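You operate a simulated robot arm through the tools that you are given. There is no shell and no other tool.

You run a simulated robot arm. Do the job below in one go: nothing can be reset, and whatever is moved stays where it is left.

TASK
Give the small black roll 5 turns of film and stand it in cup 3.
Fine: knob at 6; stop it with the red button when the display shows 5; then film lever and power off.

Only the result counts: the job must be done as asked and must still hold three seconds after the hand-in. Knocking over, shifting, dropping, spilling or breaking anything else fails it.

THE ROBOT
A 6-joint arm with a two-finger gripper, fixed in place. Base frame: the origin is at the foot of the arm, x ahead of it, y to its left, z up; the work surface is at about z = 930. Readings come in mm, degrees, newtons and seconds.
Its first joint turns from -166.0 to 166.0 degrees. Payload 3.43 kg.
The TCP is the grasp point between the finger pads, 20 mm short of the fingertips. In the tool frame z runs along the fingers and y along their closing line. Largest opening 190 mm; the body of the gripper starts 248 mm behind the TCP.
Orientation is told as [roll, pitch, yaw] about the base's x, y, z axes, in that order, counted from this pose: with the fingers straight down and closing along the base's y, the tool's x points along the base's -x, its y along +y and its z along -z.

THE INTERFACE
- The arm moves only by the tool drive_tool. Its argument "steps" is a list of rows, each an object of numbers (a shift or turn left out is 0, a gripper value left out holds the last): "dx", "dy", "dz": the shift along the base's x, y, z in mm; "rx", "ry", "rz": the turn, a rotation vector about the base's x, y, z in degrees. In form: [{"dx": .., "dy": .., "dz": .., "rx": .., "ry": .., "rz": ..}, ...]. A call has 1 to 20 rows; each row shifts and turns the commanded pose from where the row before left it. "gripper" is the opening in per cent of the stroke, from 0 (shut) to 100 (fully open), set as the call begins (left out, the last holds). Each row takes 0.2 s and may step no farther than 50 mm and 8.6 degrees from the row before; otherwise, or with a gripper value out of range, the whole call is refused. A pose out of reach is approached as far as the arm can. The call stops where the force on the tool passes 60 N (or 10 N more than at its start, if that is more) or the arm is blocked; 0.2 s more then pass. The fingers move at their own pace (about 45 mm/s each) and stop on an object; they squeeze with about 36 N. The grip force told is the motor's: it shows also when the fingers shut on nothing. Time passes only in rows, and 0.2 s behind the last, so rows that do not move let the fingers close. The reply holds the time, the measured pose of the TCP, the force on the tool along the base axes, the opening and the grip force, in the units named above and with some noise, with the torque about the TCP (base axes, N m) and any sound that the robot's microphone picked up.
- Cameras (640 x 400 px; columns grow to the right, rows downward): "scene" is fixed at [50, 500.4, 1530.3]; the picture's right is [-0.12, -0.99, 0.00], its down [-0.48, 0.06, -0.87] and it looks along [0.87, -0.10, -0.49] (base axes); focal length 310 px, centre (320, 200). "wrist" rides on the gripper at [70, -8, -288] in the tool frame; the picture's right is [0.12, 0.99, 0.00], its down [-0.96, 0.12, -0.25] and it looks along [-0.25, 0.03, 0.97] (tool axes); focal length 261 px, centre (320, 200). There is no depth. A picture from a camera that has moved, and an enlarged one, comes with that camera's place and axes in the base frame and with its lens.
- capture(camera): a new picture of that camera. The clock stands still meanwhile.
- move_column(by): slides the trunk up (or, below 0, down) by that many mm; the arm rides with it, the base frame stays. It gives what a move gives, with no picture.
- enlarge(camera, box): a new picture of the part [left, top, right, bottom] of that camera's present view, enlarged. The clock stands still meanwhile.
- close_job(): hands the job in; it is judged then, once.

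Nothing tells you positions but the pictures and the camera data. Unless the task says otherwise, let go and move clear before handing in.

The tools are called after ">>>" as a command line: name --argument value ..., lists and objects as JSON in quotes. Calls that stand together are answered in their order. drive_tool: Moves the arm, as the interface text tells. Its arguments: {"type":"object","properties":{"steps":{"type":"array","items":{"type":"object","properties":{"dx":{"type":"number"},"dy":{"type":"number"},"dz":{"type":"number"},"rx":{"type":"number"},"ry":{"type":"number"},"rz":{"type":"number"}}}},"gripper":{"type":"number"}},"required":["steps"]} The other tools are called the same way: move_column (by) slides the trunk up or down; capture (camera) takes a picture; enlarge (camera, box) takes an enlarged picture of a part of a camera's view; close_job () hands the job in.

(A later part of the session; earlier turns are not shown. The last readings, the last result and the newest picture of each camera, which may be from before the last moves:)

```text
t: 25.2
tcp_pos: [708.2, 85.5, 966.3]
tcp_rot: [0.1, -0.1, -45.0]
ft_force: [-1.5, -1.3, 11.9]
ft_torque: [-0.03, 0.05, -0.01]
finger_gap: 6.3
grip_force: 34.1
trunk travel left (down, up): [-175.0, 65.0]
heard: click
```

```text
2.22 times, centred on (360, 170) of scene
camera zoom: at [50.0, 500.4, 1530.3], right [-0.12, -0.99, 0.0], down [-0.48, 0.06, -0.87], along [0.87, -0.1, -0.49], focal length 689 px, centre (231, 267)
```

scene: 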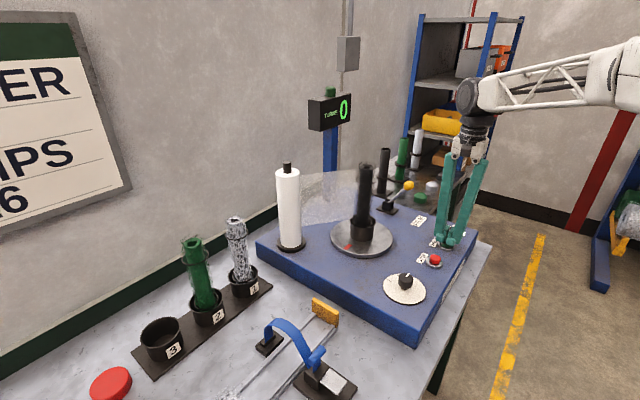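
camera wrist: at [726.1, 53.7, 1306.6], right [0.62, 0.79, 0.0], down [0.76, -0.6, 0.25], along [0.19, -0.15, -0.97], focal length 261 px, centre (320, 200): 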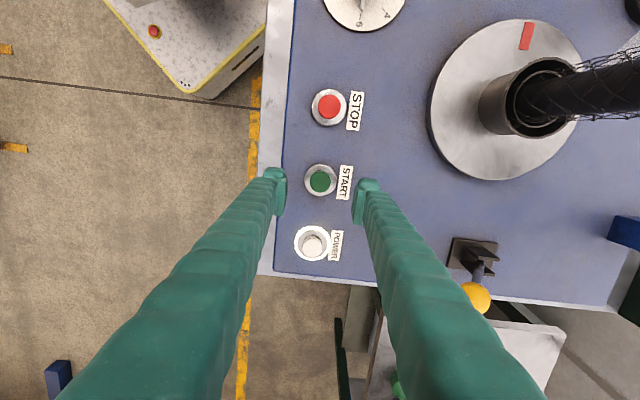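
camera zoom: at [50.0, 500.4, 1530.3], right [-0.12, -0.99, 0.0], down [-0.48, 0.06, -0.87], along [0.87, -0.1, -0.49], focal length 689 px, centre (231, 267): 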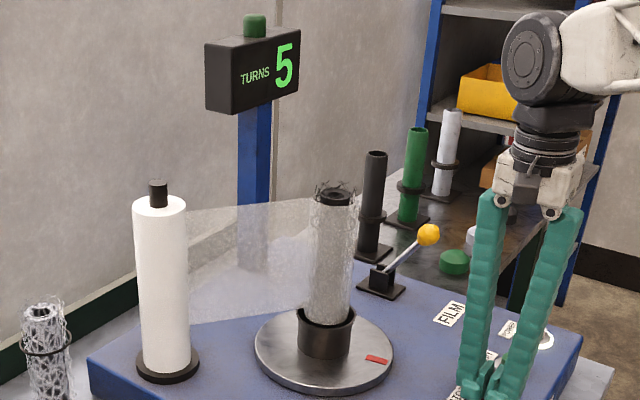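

It clicked and stopped with the display at 5 and the beacon off. I'll lift off and go to a viewpoint for the film lever.

>>> drive_tool --steps '[{"dz": 40}, {"dz": 45}, {"dz": 45}, {"dx": 30, "dy": -20, "dz": 25}, {"dx": 35, "dy": -25}, {"dx": 35, "dy": -10}, {}]'

>>> capture --camera "wrist"

>>> capture --camera "scene"

>>> enlarge --camera "scene" --box '[370, 170, 430, 220]'

```text
t: 26.8
tcp_pos: [809.0, 31.3, 1119.9]
tcp_rot: [-0.1, 0.1, -45.0]
ft_force: [0.7, -0.8, 0.2]
ft_torque: [-0.04, 0.04, -0.03]
finger_gap: 0.0
grip_force: 34.2
trunk travel left (down, up): [-175.0, 65.0]
```

```text
taken
camera wrist: at [753.4, 73.5, 1406.5], right [0.62, 0.79, 0.0], down [0.76, -0.6, 0.25], along [0.19, -0.15, -0.97], focal length 261 px, centre (320, 200)
```

wrist: 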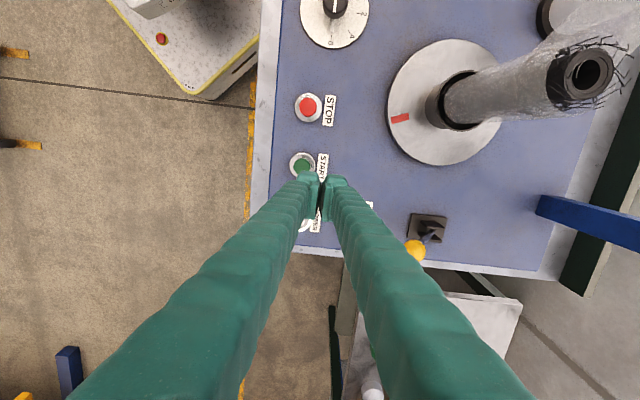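

```text
taken
```

scene: 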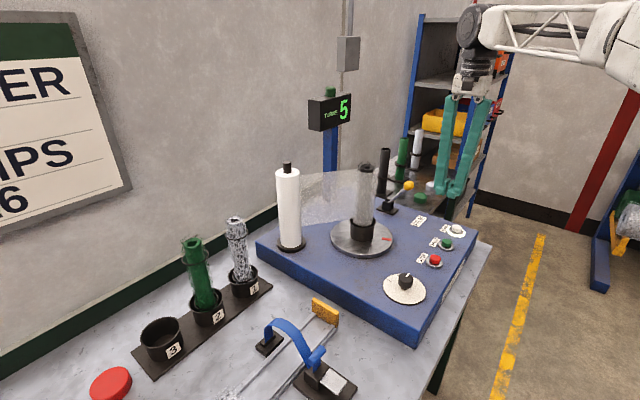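

```text
8.00 times, centred on (400, 195) of scene
camera zoom: at [50.0, 500.4, 1530.3], right [-0.12, -0.99, 0.0], down [-0.48, 0.06, -0.87], along [0.87, -0.1, -0.49], focal length 2481 px, centre (-320, 240)
```

zoom: 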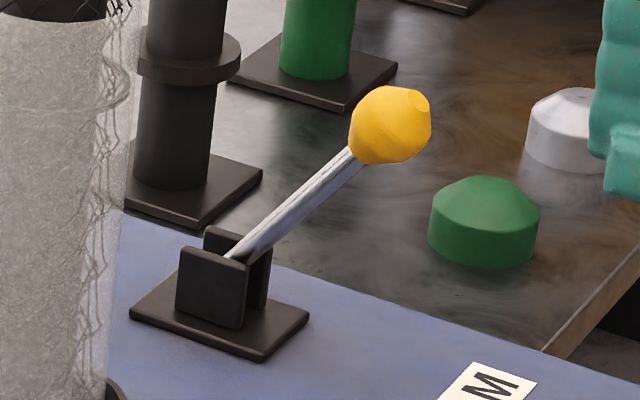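

The lever swings in the plane at about 45° azimuth, currently leaning toward the operator. Its ball is near (968, 80, 1052) and its pivot near (1018, 128, 955). I plan to grip the ball from the sides and carry it over its arc. First I raise, yaw the tool to +45°, and tilt it 30° outward for reach.

>>> drive_tool --steps '[{"dz": 45}, {"dz": 45, "rz": 8.2}, {"rz": 8.2}, {"rz": 8.2}, {"rz": 8.2}, {"rz": 8.2}, {"rz": 8.2}, {"rz": 8.2}, {"rz": 8.2}, {"rz": 8.2}, {"rz": 8.2}, {"rz": 8.0}, {"rx": 5.35, "ry": -5.25}, {"rx": 5.35, "ry": -5.25}, {"rx": 5.35, "ry": -5.25}, {"rx": 5.35, "ry": -5.25}, {}]' --gripper 40

>>> capture --camera "wrist"

>>> capture --camera "scene"

```text
t: 30.4
tcp_pos: [807.7, 30.7, 1209.3]
tcp_rot: [0.3, -30.1, 44.9]
ft_force: [0.6, -0.3, -0.7]
ft_torque: [-0.03, 0.01, -0.02]
finger_gap: 75.9
grip_force: 0.1
trunk travel left (down, up): [-175.0, 65.0]
```

```text
taken
camera wrist: at [670.2, -121.7, 1422.8], right [-0.78, 0.63, -0.06], down [0.42, 0.58, 0.7], along [0.47, 0.52, -0.72], focal length 261 px, centre (320, 200)
```

wrist: 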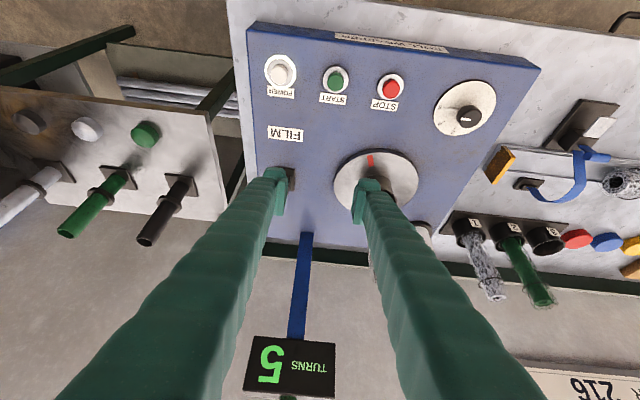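

```text
taken
```

scene: 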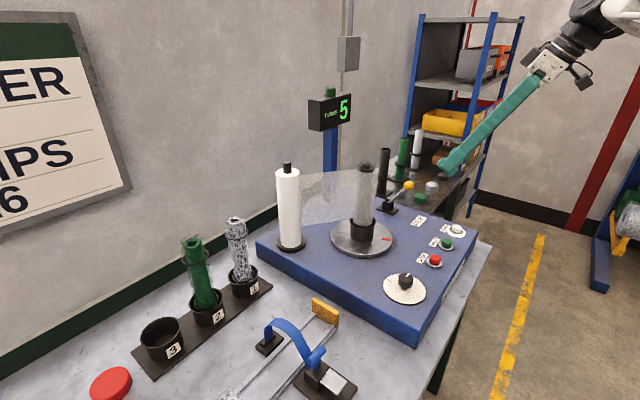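

The tool is tilted 30° toward the lever and everything is clear. I'll move to a pre-approach point about 100 mm back from the ball along the finger direction and look.

>>> drive_tool --steps '[{"dx": 31, "dy": 3.5, "dz": -17.5}, {"dx": 31, "dy": 3.5, "dz": -17.5}, {"dx": 31, "dy": 3.5, "dz": -17.5}, {"dx": 32, "dy": 3.5, "dz": -17.5}, {}]'

>>> capture --camera "wrist"

>>> enlarge --camera "wrist" --box '[270, 150, 370, 230]'

>>> enlarge --camera "scene" --box '[350, 130, 470, 230]'

```text
t: 31.6
tcp_pos: [933.8, 45.2, 1138.8]
tcp_rot: [0.3, -30.0, 44.9]
ft_force: [0.2, -0.1, 0.6]
ft_torque: [0.0, 0.02, -0.01]
finger_gap: 75.8
grip_force: 0.1
trunk travel left (down, up): [-175.0, 65.0]
```

```text
taken
camera wrist: at [795.7, -107.6, 1351.3], right [-0.78, 0.63, -0.05], down [0.42, 0.58, 0.7], along [0.47, 0.52, -0.72], focal length 261 px, centre (320, 200)
```

wrist: 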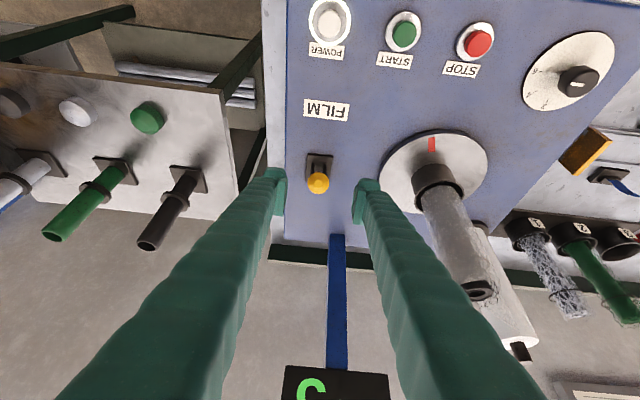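

```text
5.00 times, centred on (320, 190) of wrist
camera zoom: at [795.7, -107.6, 1351.3], right [-0.78, 0.63, -0.05], down [0.42, 0.58, 0.7], along [0.47, 0.52, -0.72], focal length 1303 px, centre (320, 250)
```

zoom: 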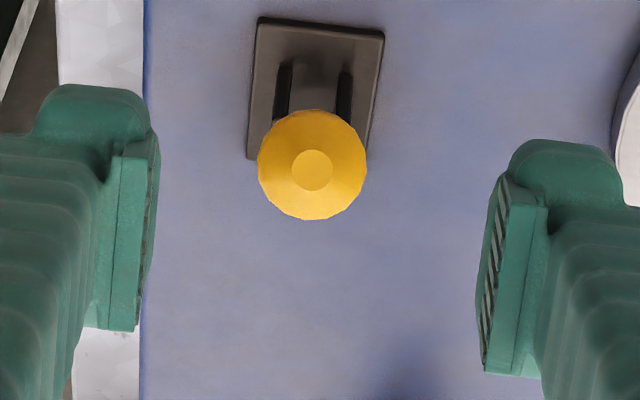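

```text
4.00 times, centred on (410, 180) of scene
camera zoom: at [50.0, 500.4, 1530.3], right [-0.12, -0.99, 0.0], down [-0.48, 0.06, -0.87], along [0.87, -0.1, -0.49], focal length 1241 px, centre (-40, 280)
```

zoom: 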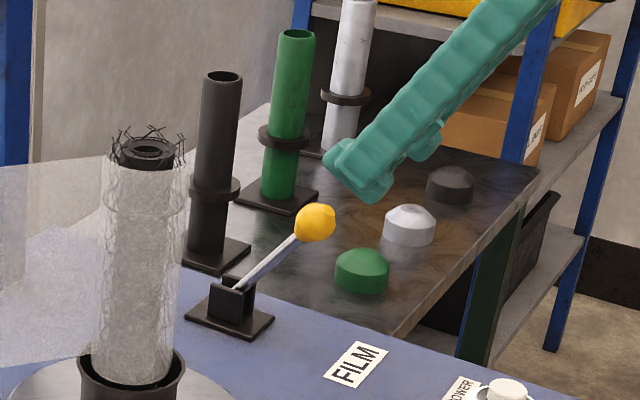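

The ball is at about (970, 79, 1050), in line with the fingers. I'll advance along the finger direction so the ball sits between the pads, then close.

>>> drive_tool --steps '[{"dx": 12.2, "dy": 11.3, "dz": -29.5}, {"dx": 12.2, "dy": 11.3, "dz": -29.5}, {"dx": 12.1, "dy": 11.3, "dz": -29.5}, {}]'

>>> enlarge --camera "wrist" --box '[250, 130, 390, 240]'

>>> enlarge --camera "scene" --box '[350, 130, 470, 230]'

```text
t: 32.6
tcp_pos: [969.4, 78.2, 1050.1]
tcp_rot: [0.3, -29.9, 44.9]
ft_force: [1.1, 0.1, -0.5]
ft_torque: [0.03, -0.01, 0.01]
finger_gap: 76.2
grip_force: 0.1
trunk travel left (down, up): [-175.0, 65.0]
```

```text
3.64 times, centred on (320, 185) of wrist
camera zoom: at [831.8, -74.4, 1263.0], right [-0.78, 0.63, -0.05], down [0.42, 0.58, 0.7], along [0.47, 0.52, -0.72], focal length 948 px, centre (320, 254)
```

zoom: 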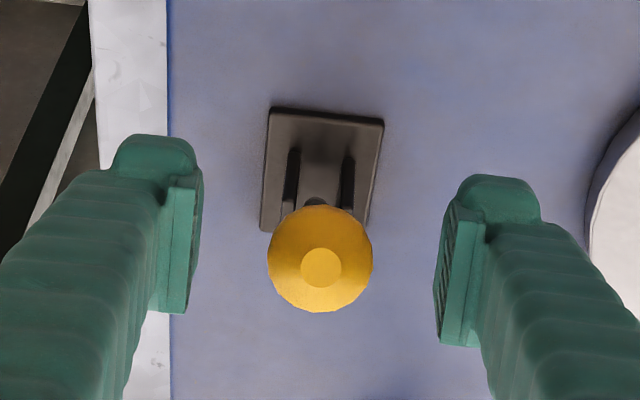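

```text
4.00 times, centred on (410, 180) of scene
camera zoom: at [50.0, 500.4, 1530.3], right [-0.12, -0.99, 0.0], down [-0.48, 0.06, -0.87], along [0.87, -0.1, -0.49], focal length 1241 px, centre (-40, 280)
```

zoom: 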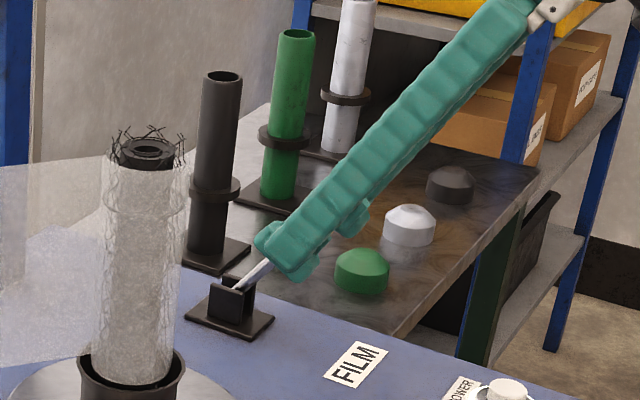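

The ball is between the pads. I'll nudge a few millimetres to centre on it, then close.

>>> drive_tool --steps '[{"dx": 2, "dy": 2.5, "dz": 3.3}, {}, {}, {}, {}, {}]' --gripper 0

>>> enlarge --camera "wrist" --box '[250, 130, 390, 240]'

>>> enlarge --camera "scene" --box '[350, 130, 470, 230]'

```text
t: 34.0
tcp_pos: [971.7, 80.3, 1052.4]
tcp_rot: [0.3, -30.0, 44.9]
ft_force: [4.8, 0.3, 1.3]
ft_torque: [0.05, -0.04, 0.0]
finger_gap: 28.5
grip_force: 44.9
trunk travel left (down, up): [-175.0, 65.0]
```

```text
3.64 times, centred on (320, 185) of wrist
camera zoom: at [834.0, -71.6, 1266.7], right [-0.78, 0.63, -0.05], down [0.42, 0.58, 0.7], along [0.47, 0.52, -0.72], focal length 948 px, centre (320, 254)
```

zoom: 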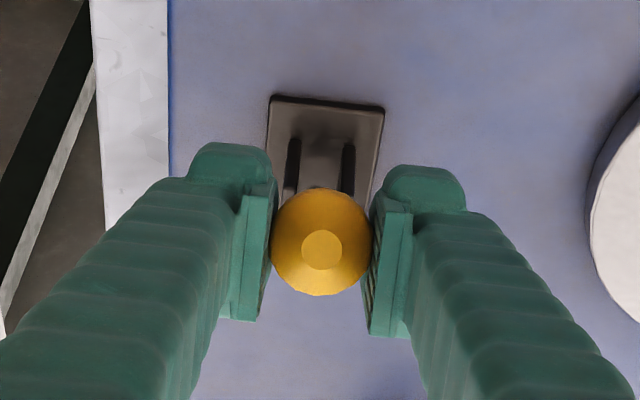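

```text
4.00 times, centred on (410, 180) of scene
camera zoom: at [50.0, 500.4, 1530.3], right [-0.12, -0.99, 0.0], down [-0.48, 0.06, -0.87], along [0.87, -0.1, -0.49], focal length 1241 px, centre (-40, 280)
```

zoom: 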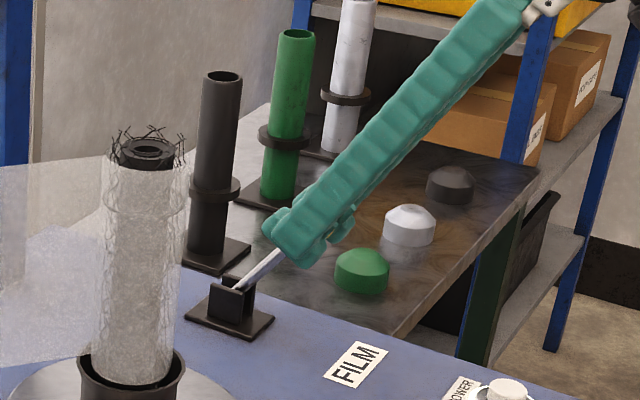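

The ball is gripped with a gap of 28.5 mm. I'll move the first part of the arc, with a radius of about 114 mm around the pivot, and check the force.

>>> drive_tool --steps '[{"dx": 7.0, "dy": 7.1, "dz": 6.5}, {"dx": 7.4, "dy": 7.6, "dz": 5.4}]'

>>> enlarge --camera "scene" --box '[350, 130, 470, 230]'

```text
t: 34.6
tcp_pos: [985.5, 95.3, 1062.9]
tcp_rot: [0.4, -29.8, 44.9]
ft_force: [-10.0, -5.6, -10.9]
ft_torque: [-0.91, 0.89, -0.01]
finger_gap: 28.8
grip_force: 45.3
trunk travel left (down, up): [-175.0, 65.0]
```

```text
4.00 times, centred on (410, 180) of scene
camera zoom: at [50.0, 500.4, 1530.3], right [-0.12, -0.99, 0.0], down [-0.48, 0.06, -0.87], along [0.87, -0.1, -0.49], focal length 1241 px, centre (-40, 280)
```

zoom: 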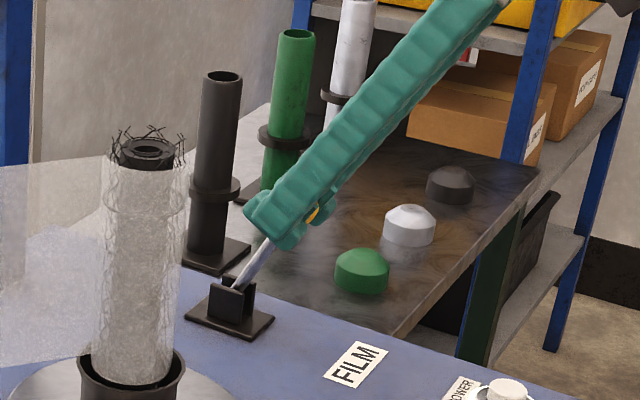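

The lever is moving with about 14 N of resistance along the path. I'm continuing up to vertical.

>>> drive_tool --steps '[{"dx": 7.8, "dy": 8.0, "dz": 4.3}, {"dx": 8.05, "dy": 8.2, "dz": 3.1}, {"dx": 8.3, "dy": 8.4, "dz": 1.9}, {"dx": 8.3, "dy": 8.5, "dz": 0.6}]'

>>> enlarge --camera "scene" --box '[350, 130, 470, 230]'

```text
t: 35.6
tcp_pos: [1017.9, 127.9, 1076.7]
tcp_rot: [0.3, -30.0, 45.0]
ft_force: [-2.6, -10.3, 4.3]
ft_torque: [-0.76, 0.64, 0.14]
finger_gap: 28.7
grip_force: 45.0
trunk travel left (down, up): [-175.0, 65.0]
```

```text
4.00 times, centred on (410, 180) of scene
camera zoom: at [50.0, 500.4, 1530.3], right [-0.12, -0.99, 0.0], down [-0.48, 0.06, -0.87], along [0.87, -0.1, -0.49], focal length 1241 px, centre (-40, 280)
```

zoom: 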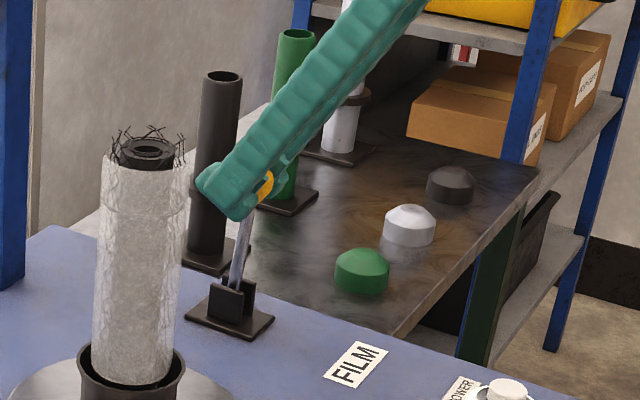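

The lever is near vertical, and the film web between the rolls seems to have disappeared. I'll check the whole scene before continuing.

>>> capture --camera "scene"

>>> enlarge --camera "wrist" --box '[250, 130, 390, 240]'

```text
taken
```

scene: 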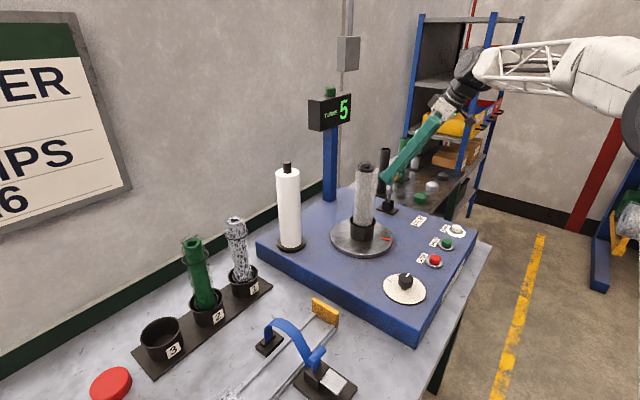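

```text
3.64 times, centred on (320, 185) of wrist
camera zoom: at [880.6, -24.4, 1290.5], right [-0.78, 0.63, -0.06], down [0.42, 0.58, 0.7], along [0.47, 0.52, -0.71], focal length 948 px, centre (320, 254)
```

zoom: 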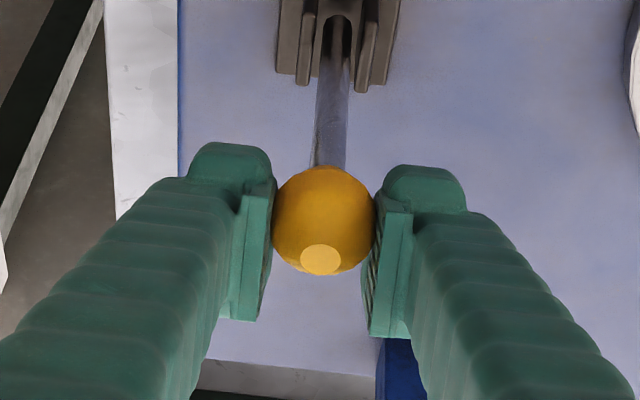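

The web is cut: the film sheet to the white roll is gone. I'll continue the throw so the lever rests fully on the far side.

>>> drive_tool --steps '[{"dx": 8.3, "dy": 8.5, "dz": -0.6}, {"dx": 8.3, "dy": 8.4, "dz": -1.9}, {"dx": 8.05, "dy": 8.2, "dz": -3.1}]'

>>> enlarge --camera "scene" --box '[350, 130, 470, 230]'

>>> enlarge --camera "wrist" --box '[250, 130, 390, 240]'

```text
t: 36.4
tcp_pos: [1044.2, 153.8, 1071.5]
tcp_rot: [0.2, -30.1, 44.9]
ft_force: [9.0, -10.0, 14.3]
ft_torque: [-0.65, 0.51, 0.26]
finger_gap: 28.8
grip_force: 44.9
trunk travel left (down, up): [-175.0, 65.0]
```

```text
4.00 times, centred on (410, 180) of scene
camera zoom: at [50.0, 500.4, 1530.3], right [-0.12, -0.99, 0.0], down [-0.48, 0.06, -0.87], along [0.87, -0.1, -0.49], focal length 1241 px, centre (-40, 280)
```

zoom: 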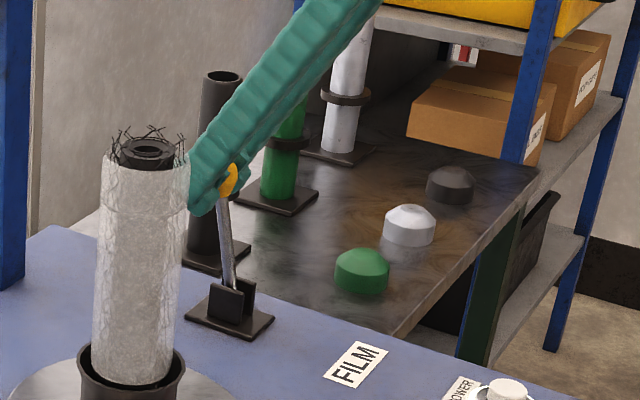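

```text
3.64 times, centred on (320, 185) of wrist
camera zoom: at [906.2, 1.1, 1284.7], right [-0.78, 0.63, -0.06], down [0.42, 0.58, 0.7], along [0.47, 0.52, -0.71], focal length 948 px, centre (320, 254)
```

zoom: 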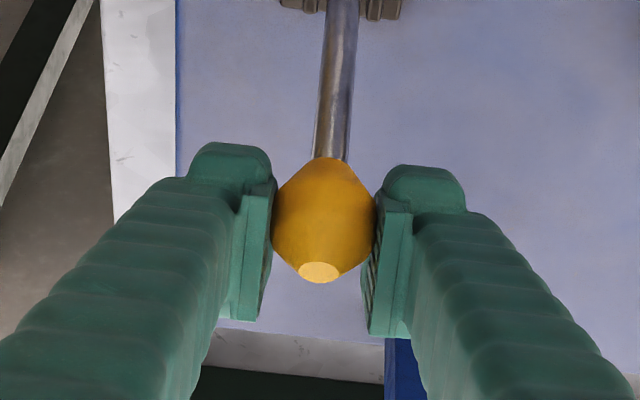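

The lever is past vertical, with mild side force and upward reaction. I'll continue with a small lateral correction and a slightly gentler descent.

>>> drive_tool --steps '[{"dx": 9.0, "dy": 7.0, "dz": -3.0}, {"dx": 8.5, "dy": 7.0, "dz": -3.8}]'

>>> enlarge --camera "scene" --box '[350, 130, 470, 230]'

>>> enlarge --camera "wrist" --box '[250, 130, 390, 240]'

```text
t: 37.0
tcp_pos: [1060.4, 170.9, 1064.0]
tcp_rot: [0.4, -29.9, 44.9]
ft_force: [-0.5, -4.5, 2.7]
ft_torque: [-0.52, 0.6, 0.05]
finger_gap: 28.9
grip_force: 45.4
trunk travel left (down, up): [-175.0, 65.0]
```

```text
4.00 times, centred on (410, 180) of scene
camera zoom: at [50.0, 500.4, 1530.3], right [-0.12, -0.99, 0.0], down [-0.48, 0.06, -0.87], along [0.87, -0.1, -0.49], focal length 1241 px, centre (-40, 280)
```

zoom: 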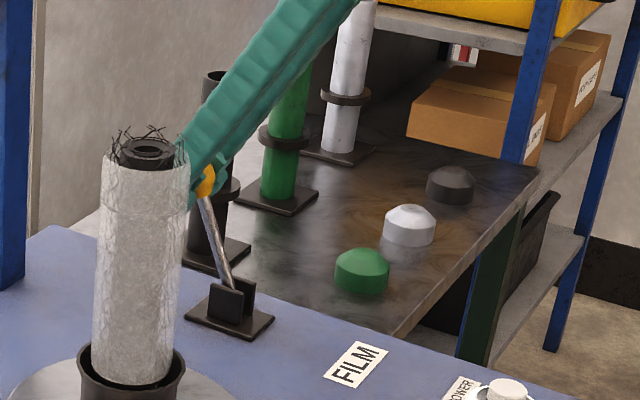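

```text
3.64 times, centred on (320, 185) of wrist
camera zoom: at [923.3, 16.8, 1276.0], right [-0.78, 0.63, -0.05], down [0.42, 0.58, 0.7], along [0.47, 0.52, -0.72], focal length 948 px, centre (320, 254)
```

zoom: 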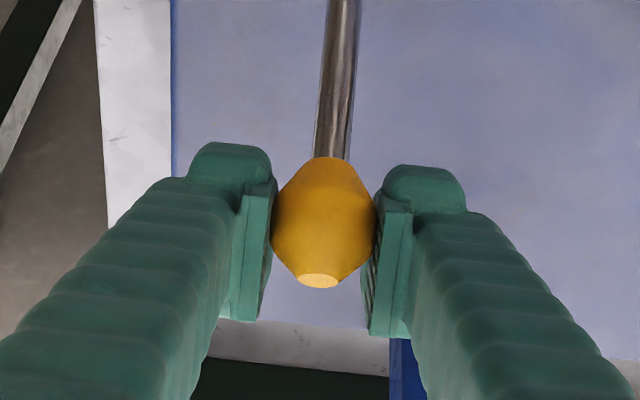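

The forces are small now and the lever leans away. I'll go on in small steps until it resists.

>>> drive_tool --steps '[{"dx": 7.4, "dy": 7.0, "dz": -5.0}]'

>>> drive_tool --steps '[{"dx": 7.0, "dy": 6.8, "dz": -6.0}]'

>>> enlarge --camera "scene" --box '[350, 130, 470, 230]'

>>> enlarge --camera "wrist" --box '[250, 130, 390, 240]'

```text
t: 37.4
tcp_pos: [1067.1, 176.8, 1057.1]
tcp_rot: [0.5, -29.8, 44.9]
ft_force: [-8.5, 2.0, -0.4]
ft_torque: [-0.51, 0.54, -0.02]
finger_gap: 29.0
grip_force: 45.1
trunk travel left (down, up): [-175.0, 65.0]
```

```text
t: 37.8
tcp_pos: [1074.5, 184.0, 1051.6]
tcp_rot: [0.3, -29.9, 45.0]
ft_force: [-17.3, 6.3, -2.6]
ft_torque: [-0.57, 0.64, -0.15]
finger_gap: 28.6
grip_force: 45.3
trunk travel left (down, up): [-175.0, 65.0]
```

```text
4.00 times, centred on (410, 180) of scene
camera zoom: at [50.0, 500.4, 1530.3], right [-0.12, -0.99, 0.0], down [-0.48, 0.06, -0.87], along [0.87, -0.1, -0.49], focal length 1241 px, centre (-40, 280)
```

zoom: 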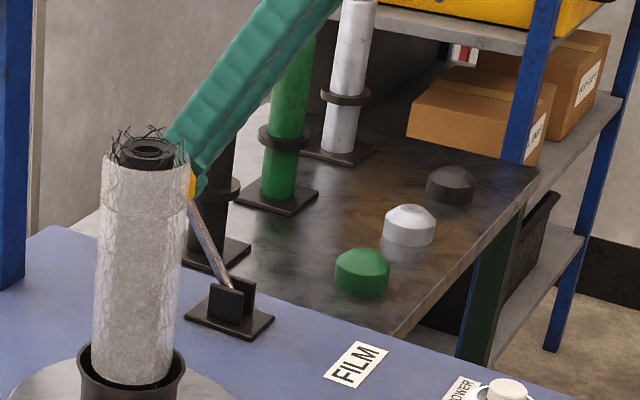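

```text
3.64 times, centred on (320, 185) of wrist
camera zoom: at [937.3, 30.8, 1265.6], right [-0.78, 0.63, -0.05], down [0.42, 0.58, 0.7], along [0.47, 0.52, -0.72], focal length 948 px, centre (320, 254)
```

zoom: 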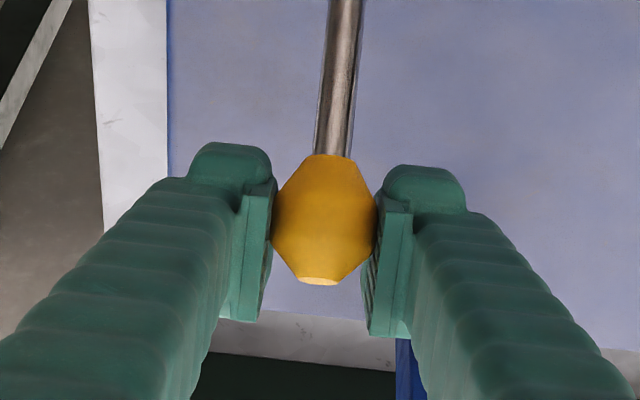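

The lever is now about as far over as it was forward. I'll correct the side load and try one more small step to feel for the end stop.

>>> drive_tool --steps '[{"dx": 2.7, "dy": 5.8, "dz": -5.5}]'

>>> enlarge --camera "scene" --box '[350, 130, 470, 230]'

```text
t: 38.2
tcp_pos: [1075.6, 184.8, 1051.0]
tcp_rot: [0.3, -30.1, 45.0]
ft_force: [-39.9, -12.2, 17.4]
ft_torque: [-0.15, 0.2, -0.18]
finger_gap: 28.7
grip_force: 44.8
trunk travel left (down, up): [-175.0, 65.0]
```

```text
4.00 times, centred on (410, 180) of scene
camera zoom: at [50.0, 500.4, 1530.3], right [-0.12, -0.99, 0.0], down [-0.48, 0.06, -0.87], along [0.87, -0.1, -0.49], focal length 1241 px, centre (-40, 280)
```

zoom: 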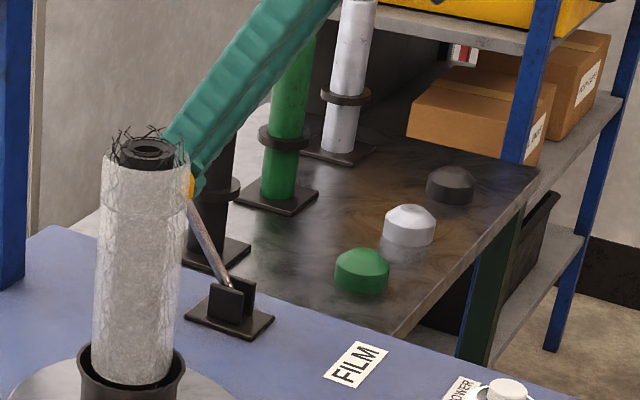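

That is the end stop: the lever no longer moves and the force rose. I'll ease back, open, and retreat along the finger direction.

>>> drive_tool --steps '[{"dx": -1.5, "dy": -4.0, "dz": 4.0}, {}]'

>>> drive_tool --steps '[{}, {}, {}, {}]' --gripper 40

>>> enlarge --camera "wrist" --box '[250, 130, 390, 240]'

```text
t: 38.8
tcp_pos: [1075.9, 185.4, 1050.6]
tcp_rot: [0.3, -30.0, 45.0]
ft_force: [-18.8, 0.1, 0.9]
ft_torque: [0.49, -0.48, -0.16]
finger_gap: 28.9
grip_force: 44.9
trunk travel left (down, up): [-175.0, 65.0]
```

```text
t: 39.8
tcp_pos: [1076.0, 183.6, 1051.6]
tcp_rot: [0.2, -30.0, 44.9]
ft_force: [0.0, 0.0, 0.4]
ft_torque: [-0.01, 0.02, 0.01]
finger_gap: 75.9
grip_force: 0.1
trunk travel left (down, up): [-175.0, 65.0]
```

```text
3.64 times, centred on (320, 185) of wrist
camera zoom: at [938.9, 31.0, 1264.1], right [-0.78, 0.63, -0.05], down [0.42, 0.58, 0.7], along [0.47, 0.52, -0.72], focal length 948 px, centre (320, 254)
```

zoom: 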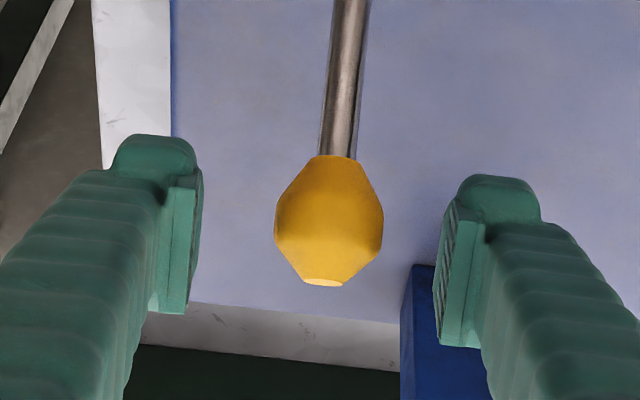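

The lever stays put on the far side. I'm retreating backwards along the finger axis now.

>>> drive_tool --steps '[{"dx": -12, "dy": -12, "dz": 29}, {"dx": -12, "dy": -12, "dz": 29}, {"dx": -15, "dy": -15, "dz": 29}, {"dx": -30, "dy": -30, "dz": 20}, {"dx": -33, "dy": -30, "dz": 10}, {"dx": -33, "dy": -30, "dz": 0}, {}]'

>>> capture --camera "wrist"

>>> capture --camera "scene"

>>> enlarge --camera "scene" --box '[300, 80, 440, 260]'

```text
t: 41.4
tcp_pos: [941.0, 55.8, 1167.5]
tcp_rot: [0.3, -30.0, 45.0]
ft_force: [-1.0, 0.6, 0.0]
ft_torque: [-0.08, 0.03, -0.02]
finger_gap: 76.0
grip_force: 0.0
trunk travel left (down, up): [-175.0, 65.0]
```

```text
taken
camera wrist: at [802.5, -97.0, 1381.0], right [-0.78, 0.63, -0.06], down [0.42, 0.58, 0.7], along [0.47, 0.52, -0.72], focal length 261 px, centre (320, 200)
```

wrist: 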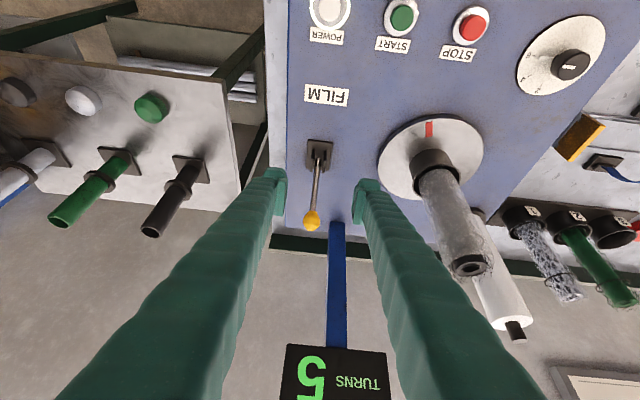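

```text
taken
```

scene: 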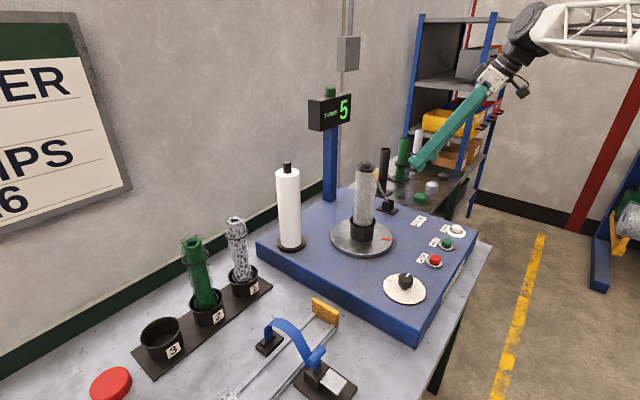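

```text
2.22 times, centred on (370, 170) of scene
camera zoom: at [50.0, 500.4, 1530.3], right [-0.12, -0.99, 0.0], down [-0.48, 0.06, -0.87], along [0.87, -0.1, -0.49], focal length 689 px, centre (209, 267)
```

zoom: 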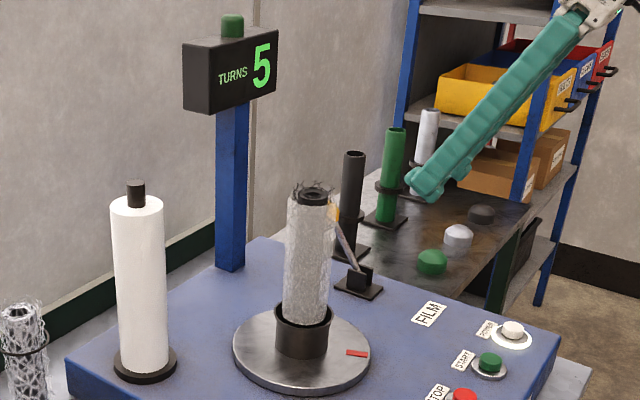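

The lever holds on the far side, the display shows 5 and the web is cut. Next is power off: I'll bring the tool vertical and move above the white button at about (851, −59.5).

>>> drive_tool --steps '[{"dx": -20, "dy": -25, "rx": -5.35, "ry": 5.25}, {"dx": -20, "dy": -25, "rx": -5.35, "ry": 5.25}, {"dx": -20, "dy": -25, "dz": -10, "rx": -5.35, "ry": 5.25}, {"dx": -20, "dy": -25, "dz": -20, "rx": -5.35, "ry": 5.25}, {"dx": -10, "dy": -15, "dz": -30}, {"dz": -45}, {"dz": -35}, {}]'

>>> capture --camera "wrist"

>>> enlarge --camera "wrist" --box '[270, 150, 370, 230]'

```text
t: 43.2
tcp_pos: [852.0, -59.8, 1026.4]
tcp_rot: [0.0, 0.0, 45.0]
ft_force: [0.7, 0.2, -0.2]
ft_torque: [0.0, 0.03, 0.0]
finger_gap: 76.1
grip_force: 0.1
trunk travel left (down, up): [-175.0, 65.0]
```

```text
taken
camera wrist: at [808.4, -116.7, 1313.8], right [-0.79, 0.62, 0.0], down [0.6, 0.76, 0.25], along [0.15, 0.19, -0.97], focal length 261 px, centre (320, 200)
```

wrist: 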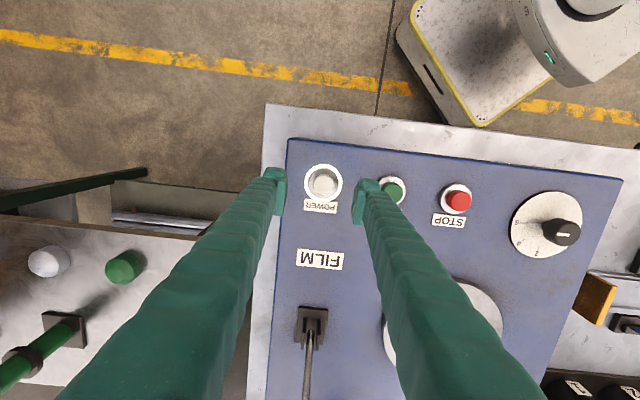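

```text
5.00 times, centred on (320, 190) of wrist
camera zoom: at [808.4, -116.7, 1313.8], right [-0.79, 0.62, 0.0], down [0.6, 0.76, 0.25], along [0.15, 0.19, -0.97], focal length 1303 px, centre (320, 250)
```

zoom: 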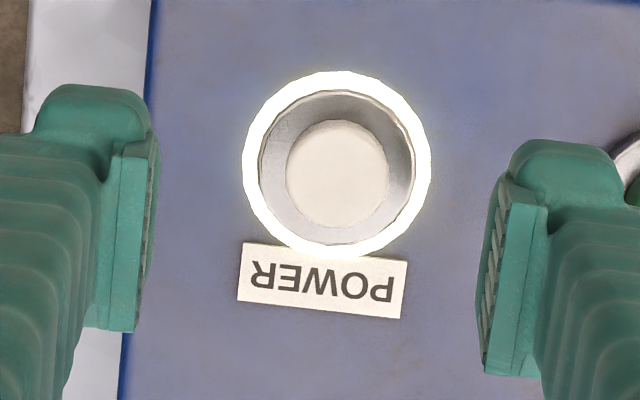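

The white button centre is at about (848.7, −57). I'll shift onto it, close the fingers, and come down to just above it.

>>> drive_tool --steps '[{"dx": -3.0, "dy": 2.6}, {}, {}, {}, {"dz": -30}, {"dz": -22}, {}]' --gripper 0

>>> enlarge --camera "scene" --box '[410, 190, 500, 260]'

```text
t: 44.8
tcp_pos: [849.5, -57.2, 975.6]
tcp_rot: [0.0, 0.0, 45.0]
ft_force: [0.5, -0.1, 0.3]
ft_torque: [-0.04, 0.0, -0.01]
finger_gap: 0.0
grip_force: 34.8
trunk travel left (down, up): [-175.0, 65.0]
```

```text
5.71 times, centred on (455, 225) of scene
camera zoom: at [50.0, 500.4, 1530.3], right [-0.12, -0.99, 0.0], down [-0.48, 0.06, -0.87], along [0.87, -0.1, -0.49], focal length 1772 px, centre (-451, 57)
```

zoom: 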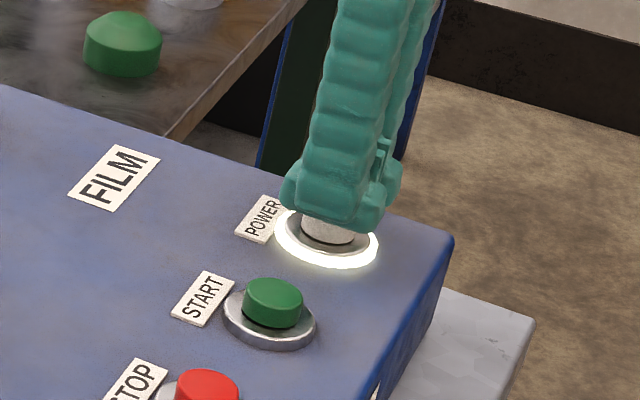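

Aligned over POWER. I'll press until it clicks, using small increments so it toggles only once.

>>> drive_tool --steps '[{"dz": -4}, {"dz": -3}]'

>>> enlarge --camera "scene" --box '[410, 190, 500, 260]'

>>> enlarge --camera "scene" --box '[300, 70, 360, 140]'

```text
t: 45.4
tcp_pos: [847.7, -57.4, 969.4]
tcp_rot: [-0.1, 0.0, 45.0]
ft_force: [0.2, 0.6, 3.1]
ft_torque: [0.01, -0.01, 0.03]
finger_gap: 5.9
grip_force: 34.1
trunk travel left (down, up): [-175.0, 65.0]
heard: click
```

```text
5.71 times, centred on (455, 225) of scene
camera zoom: at [50.0, 500.4, 1530.3], right [-0.12, -0.99, 0.0], down [-0.48, 0.06, -0.87], along [0.87, -0.1, -0.49], focal length 1772 px, centre (-451, 57)
```

zoom: 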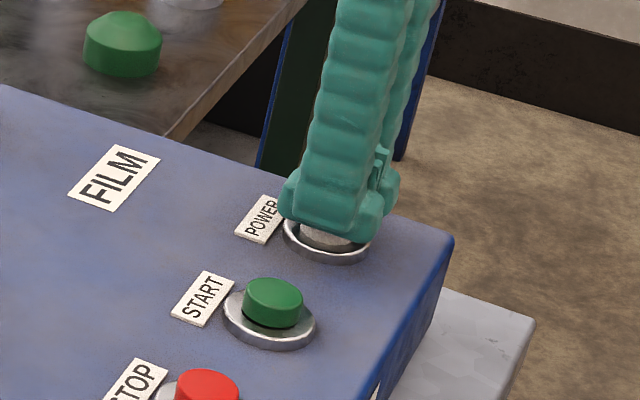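

```text
5.71 times, centred on (330, 105) of scene
camera zoom: at [50.0, 500.4, 1530.3], right [-0.12, -0.99, 0.0], down [-0.48, 0.06, -0.87], along [0.87, -0.1, -0.49], focal length 1772 px, centre (263, 743)
```

zoom: 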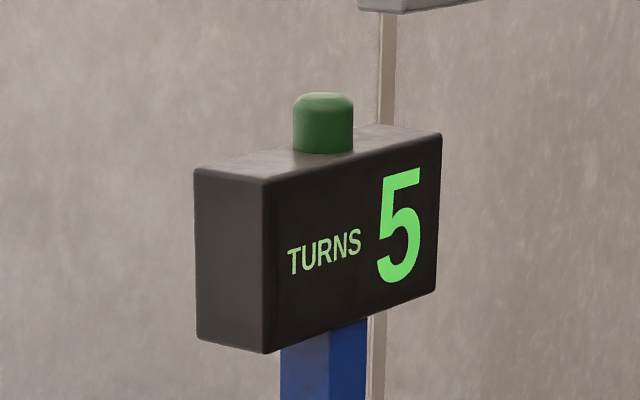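

It clicked and the power ring is dark. I'm lifting straight off and checking the state.

>>> drive_tool --steps '[{"dz": 40}, {"dz": 45}, {"dz": 45}, {"dz": 45}, {}]'

>>> capture --camera "scene"

>>> enlarge --camera "scene" --box '[410, 190, 500, 260]'

>>> enlarge --camera "scene" --box '[310, 150, 410, 260]'

```text
t: 46.6
tcp_pos: [846.9, -56.7, 1144.0]
tcp_rot: [0.0, 0.0, 45.0]
ft_force: [0.0, 0.3, -0.2]
ft_torque: [0.02, -0.04, 0.0]
finger_gap: 0.2
grip_force: 34.5
trunk travel left (down, up): [-175.0, 65.0]
```

```text
taken
```

scene: 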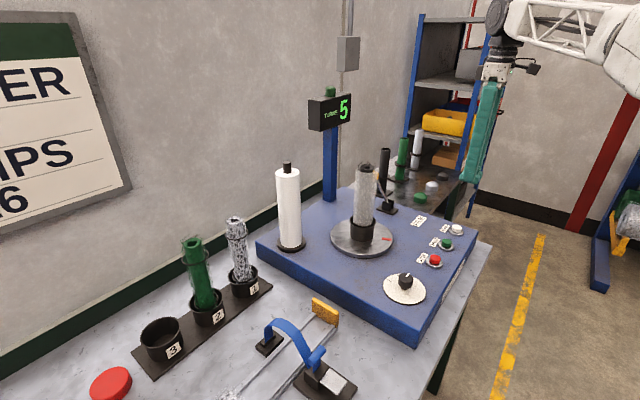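

```text
5.71 times, centred on (455, 225) of scene
camera zoom: at [50.0, 500.4, 1530.3], right [-0.12, -0.99, 0.0], down [-0.48, 0.06, -0.87], along [0.87, -0.1, -0.49], focal length 1772 px, centre (-451, 57)
```

zoom: 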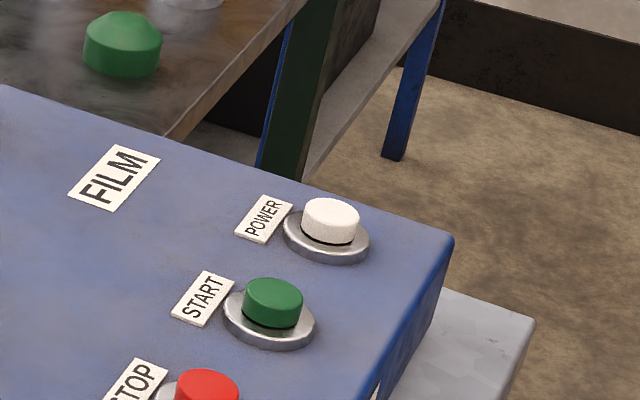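

```text
3.64 times, centred on (360, 205) of scene
camera zoom: at [50.0, 500.4, 1530.3], right [-0.12, -0.99, 0.0], down [-0.48, 0.06, -0.87], along [0.87, -0.1, -0.49], focal length 1128 px, centre (174, 182)
```

zoom: 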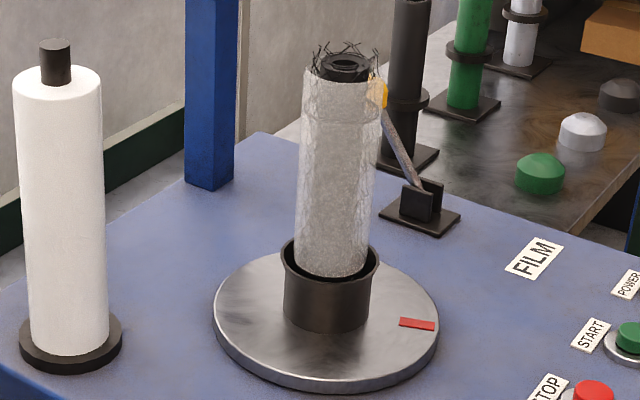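

Power is off and the wrapped roll, about 62 mm across the film, still stands in the turntable cup. I'll go to a pre-grasp position on the robot's side of it. The tool gets yaw 17° and a 30° outward tilt, which gives reach for cup 3 later while keeping the roll vertical.

>>> drive_tool --steps '[{"dz": 45}, {"dz": 45}, {"dz": 30}, {"dx": -16, "dy": 41, "dz": 5, "rz": -7}, {"dx": -16, "dy": 41, "dz": 5, "rz": -7}, {"dx": -17, "dy": 41, "dz": 5, "rz": -7}, {"dx": -17, "dy": 41, "dz": 5, "rz": -7}, {"dx": -17, "dy": 41, "dz": 5, "rx": 2.19, "ry": -7.17}, {"dx": -17, "dy": 41, "dz": 5, "rx": 2.19, "ry": -7.17}, {"dx": -16, "dy": 42, "dz": 7, "rx": 2.19, "ry": -7.17}, {"rx": 2.19, "ry": -7.17}, {}, {}]' --gripper 60

>>> capture --camera "wrist"

>>> capture --camera "scene"

>>> enlarge --camera "wrist" --box '[250, 130, 390, 240]'

```text
t: 49.4
tcp_pos: [734.4, 230.4, 1302.0]
tcp_rot: [0.0, -30.0, 17.0]
ft_force: [0.2, -0.3, -0.2]
ft_torque: [0.0, -0.01, 0.02]
finger_gap: 113.7
grip_force: 0.0
trunk travel left (down, up): [-175.0, 65.0]
```

```text
taken
camera wrist: at [539.8, 161.2, 1514.3], right [-0.39, 0.92, -0.06], down [0.64, 0.32, 0.7], along [0.66, 0.23, -0.72], focal length 261 px, centre (320, 200)
```

wrist: 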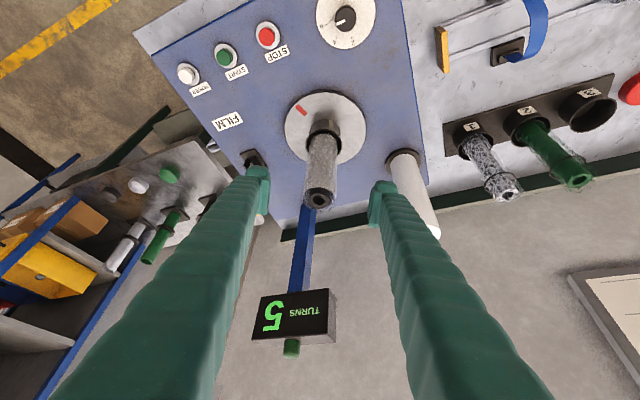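

```text
taken
```

scene: 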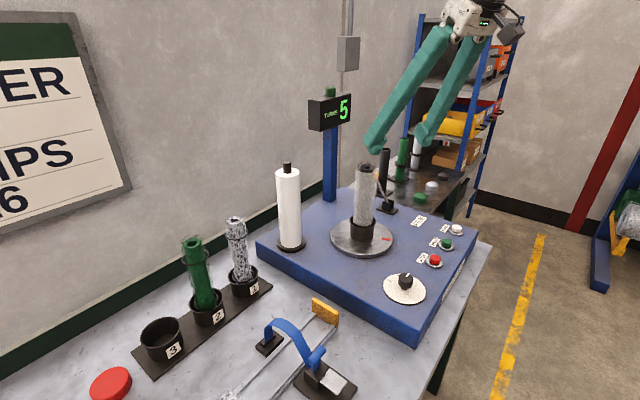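

```text
3.64 times, centred on (320, 185) of wrist
camera zoom: at [539.8, 161.2, 1514.3], right [-0.39, 0.92, -0.06], down [0.64, 0.32, 0.7], along [0.66, 0.23, -0.72], focal length 948 px, centre (320, 254)
```

zoom: 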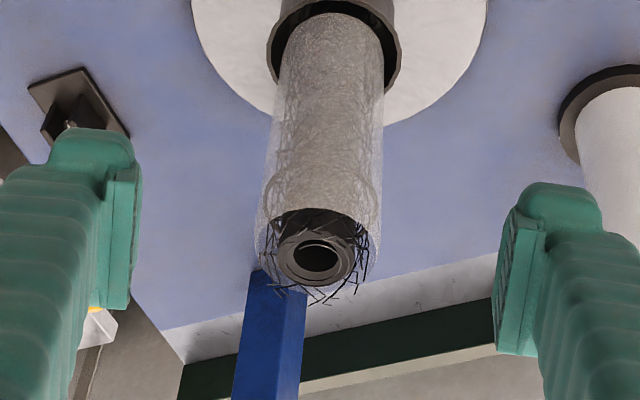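

The roll's top is at about (849, 268), centred between the fingers. I'll advance partway toward the grasp point and recheck the centring.

>>> drive_tool --steps '[{"dx": 18.8, "dy": 5.9, "dz": -36}, {"dx": 18.8, "dy": 5.9, "dz": -36}, {"dx": 18.8, "dy": 5.9, "dz": -36}, {"dx": 18.8, "dy": 5.9, "dz": -36}, {}]'

>>> capture --camera "wrist"

>>> enlarge --camera "scene" --box '[310, 130, 430, 260]'

```text
t: 50.6
tcp_pos: [808.9, 254.7, 1156.7]
tcp_rot: [0.0, -30.0, 17.0]
ft_force: [0.6, 0.7, -0.1]
ft_torque: [-0.01, 0.01, -0.02]
finger_gap: 113.9
grip_force: 0.0
trunk travel left (down, up): [-175.0, 65.0]
```

```text
taken
camera wrist: at [615.0, 185.4, 1370.8], right [-0.39, 0.92, -0.06], down [0.64, 0.32, 0.69], along [0.66, 0.23, -0.72], focal length 261 px, centre (320, 200)
```

wrist: 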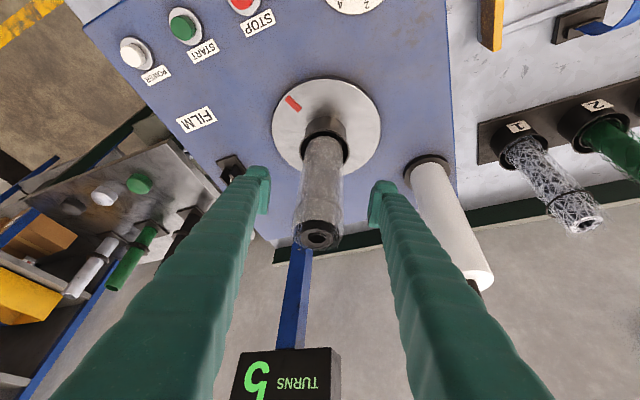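

```text
3.08 times, centred on (370, 195) of scene
camera zoom: at [50.0, 500.4, 1530.3], right [-0.12, -0.99, 0.0], down [-0.48, 0.06, -0.87], along [0.87, -0.1, -0.49], focal length 954 px, centre (166, 215)
```

zoom: 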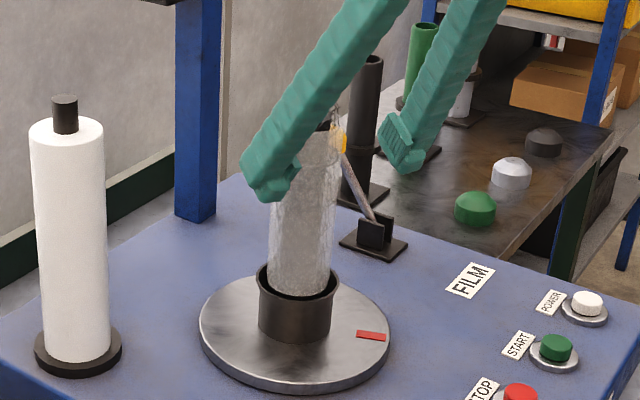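

The roll is passing between the fingers with clearance on both sides. I'll continue to the grasp height of about z 1085.

>>> drive_tool --steps '[{"dx": 19, "dy": 5.7, "dz": -36}, {"dx": 19, "dy": 5.7, "dz": -36}, {}]'

>>> capture --camera "wrist"

>>> enlarge --camera "scene" --box '[310, 130, 430, 260]'

>>> enlarge --camera "wrist" --box '[220, 110, 420, 260]'

```text
t: 51.4
tcp_pos: [846.8, 265.7, 1084.7]
tcp_rot: [-0.1, -30.0, 17.1]
ft_force: [-0.1, 0.4, 0.2]
ft_torque: [0.02, 0.0, -0.02]
finger_gap: 114.0
grip_force: 0.0
trunk travel left (down, up): [-175.0, 65.0]
```

```text
taken
camera wrist: at [653.2, 197.4, 1297.6], right [-0.39, 0.92, -0.06], down [0.64, 0.32, 0.69], along [0.66, 0.23, -0.72], focal length 261 px, centre (320, 200)
```

wrist: 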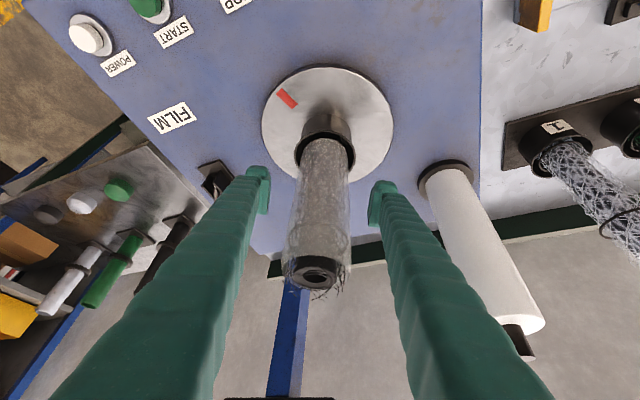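

```text
3.08 times, centred on (370, 195) of scene
camera zoom: at [50.0, 500.4, 1530.3], right [-0.12, -0.99, 0.0], down [-0.48, 0.06, -0.87], along [0.87, -0.1, -0.49], focal length 954 px, centre (166, 215)
```

zoom: 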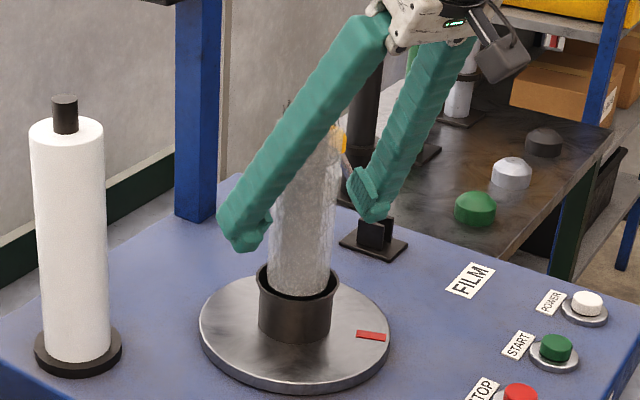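

```text
2.67 times, centred on (320, 185) of wrist
camera zoom: at [653.2, 197.4, 1297.6], right [-0.39, 0.92, -0.06], down [0.64, 0.32, 0.69], along [0.66, 0.23, -0.72], focal length 695 px, centre (320, 240)
```

zoom: 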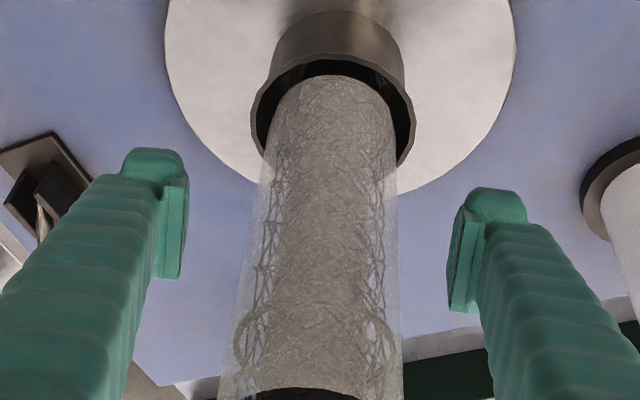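

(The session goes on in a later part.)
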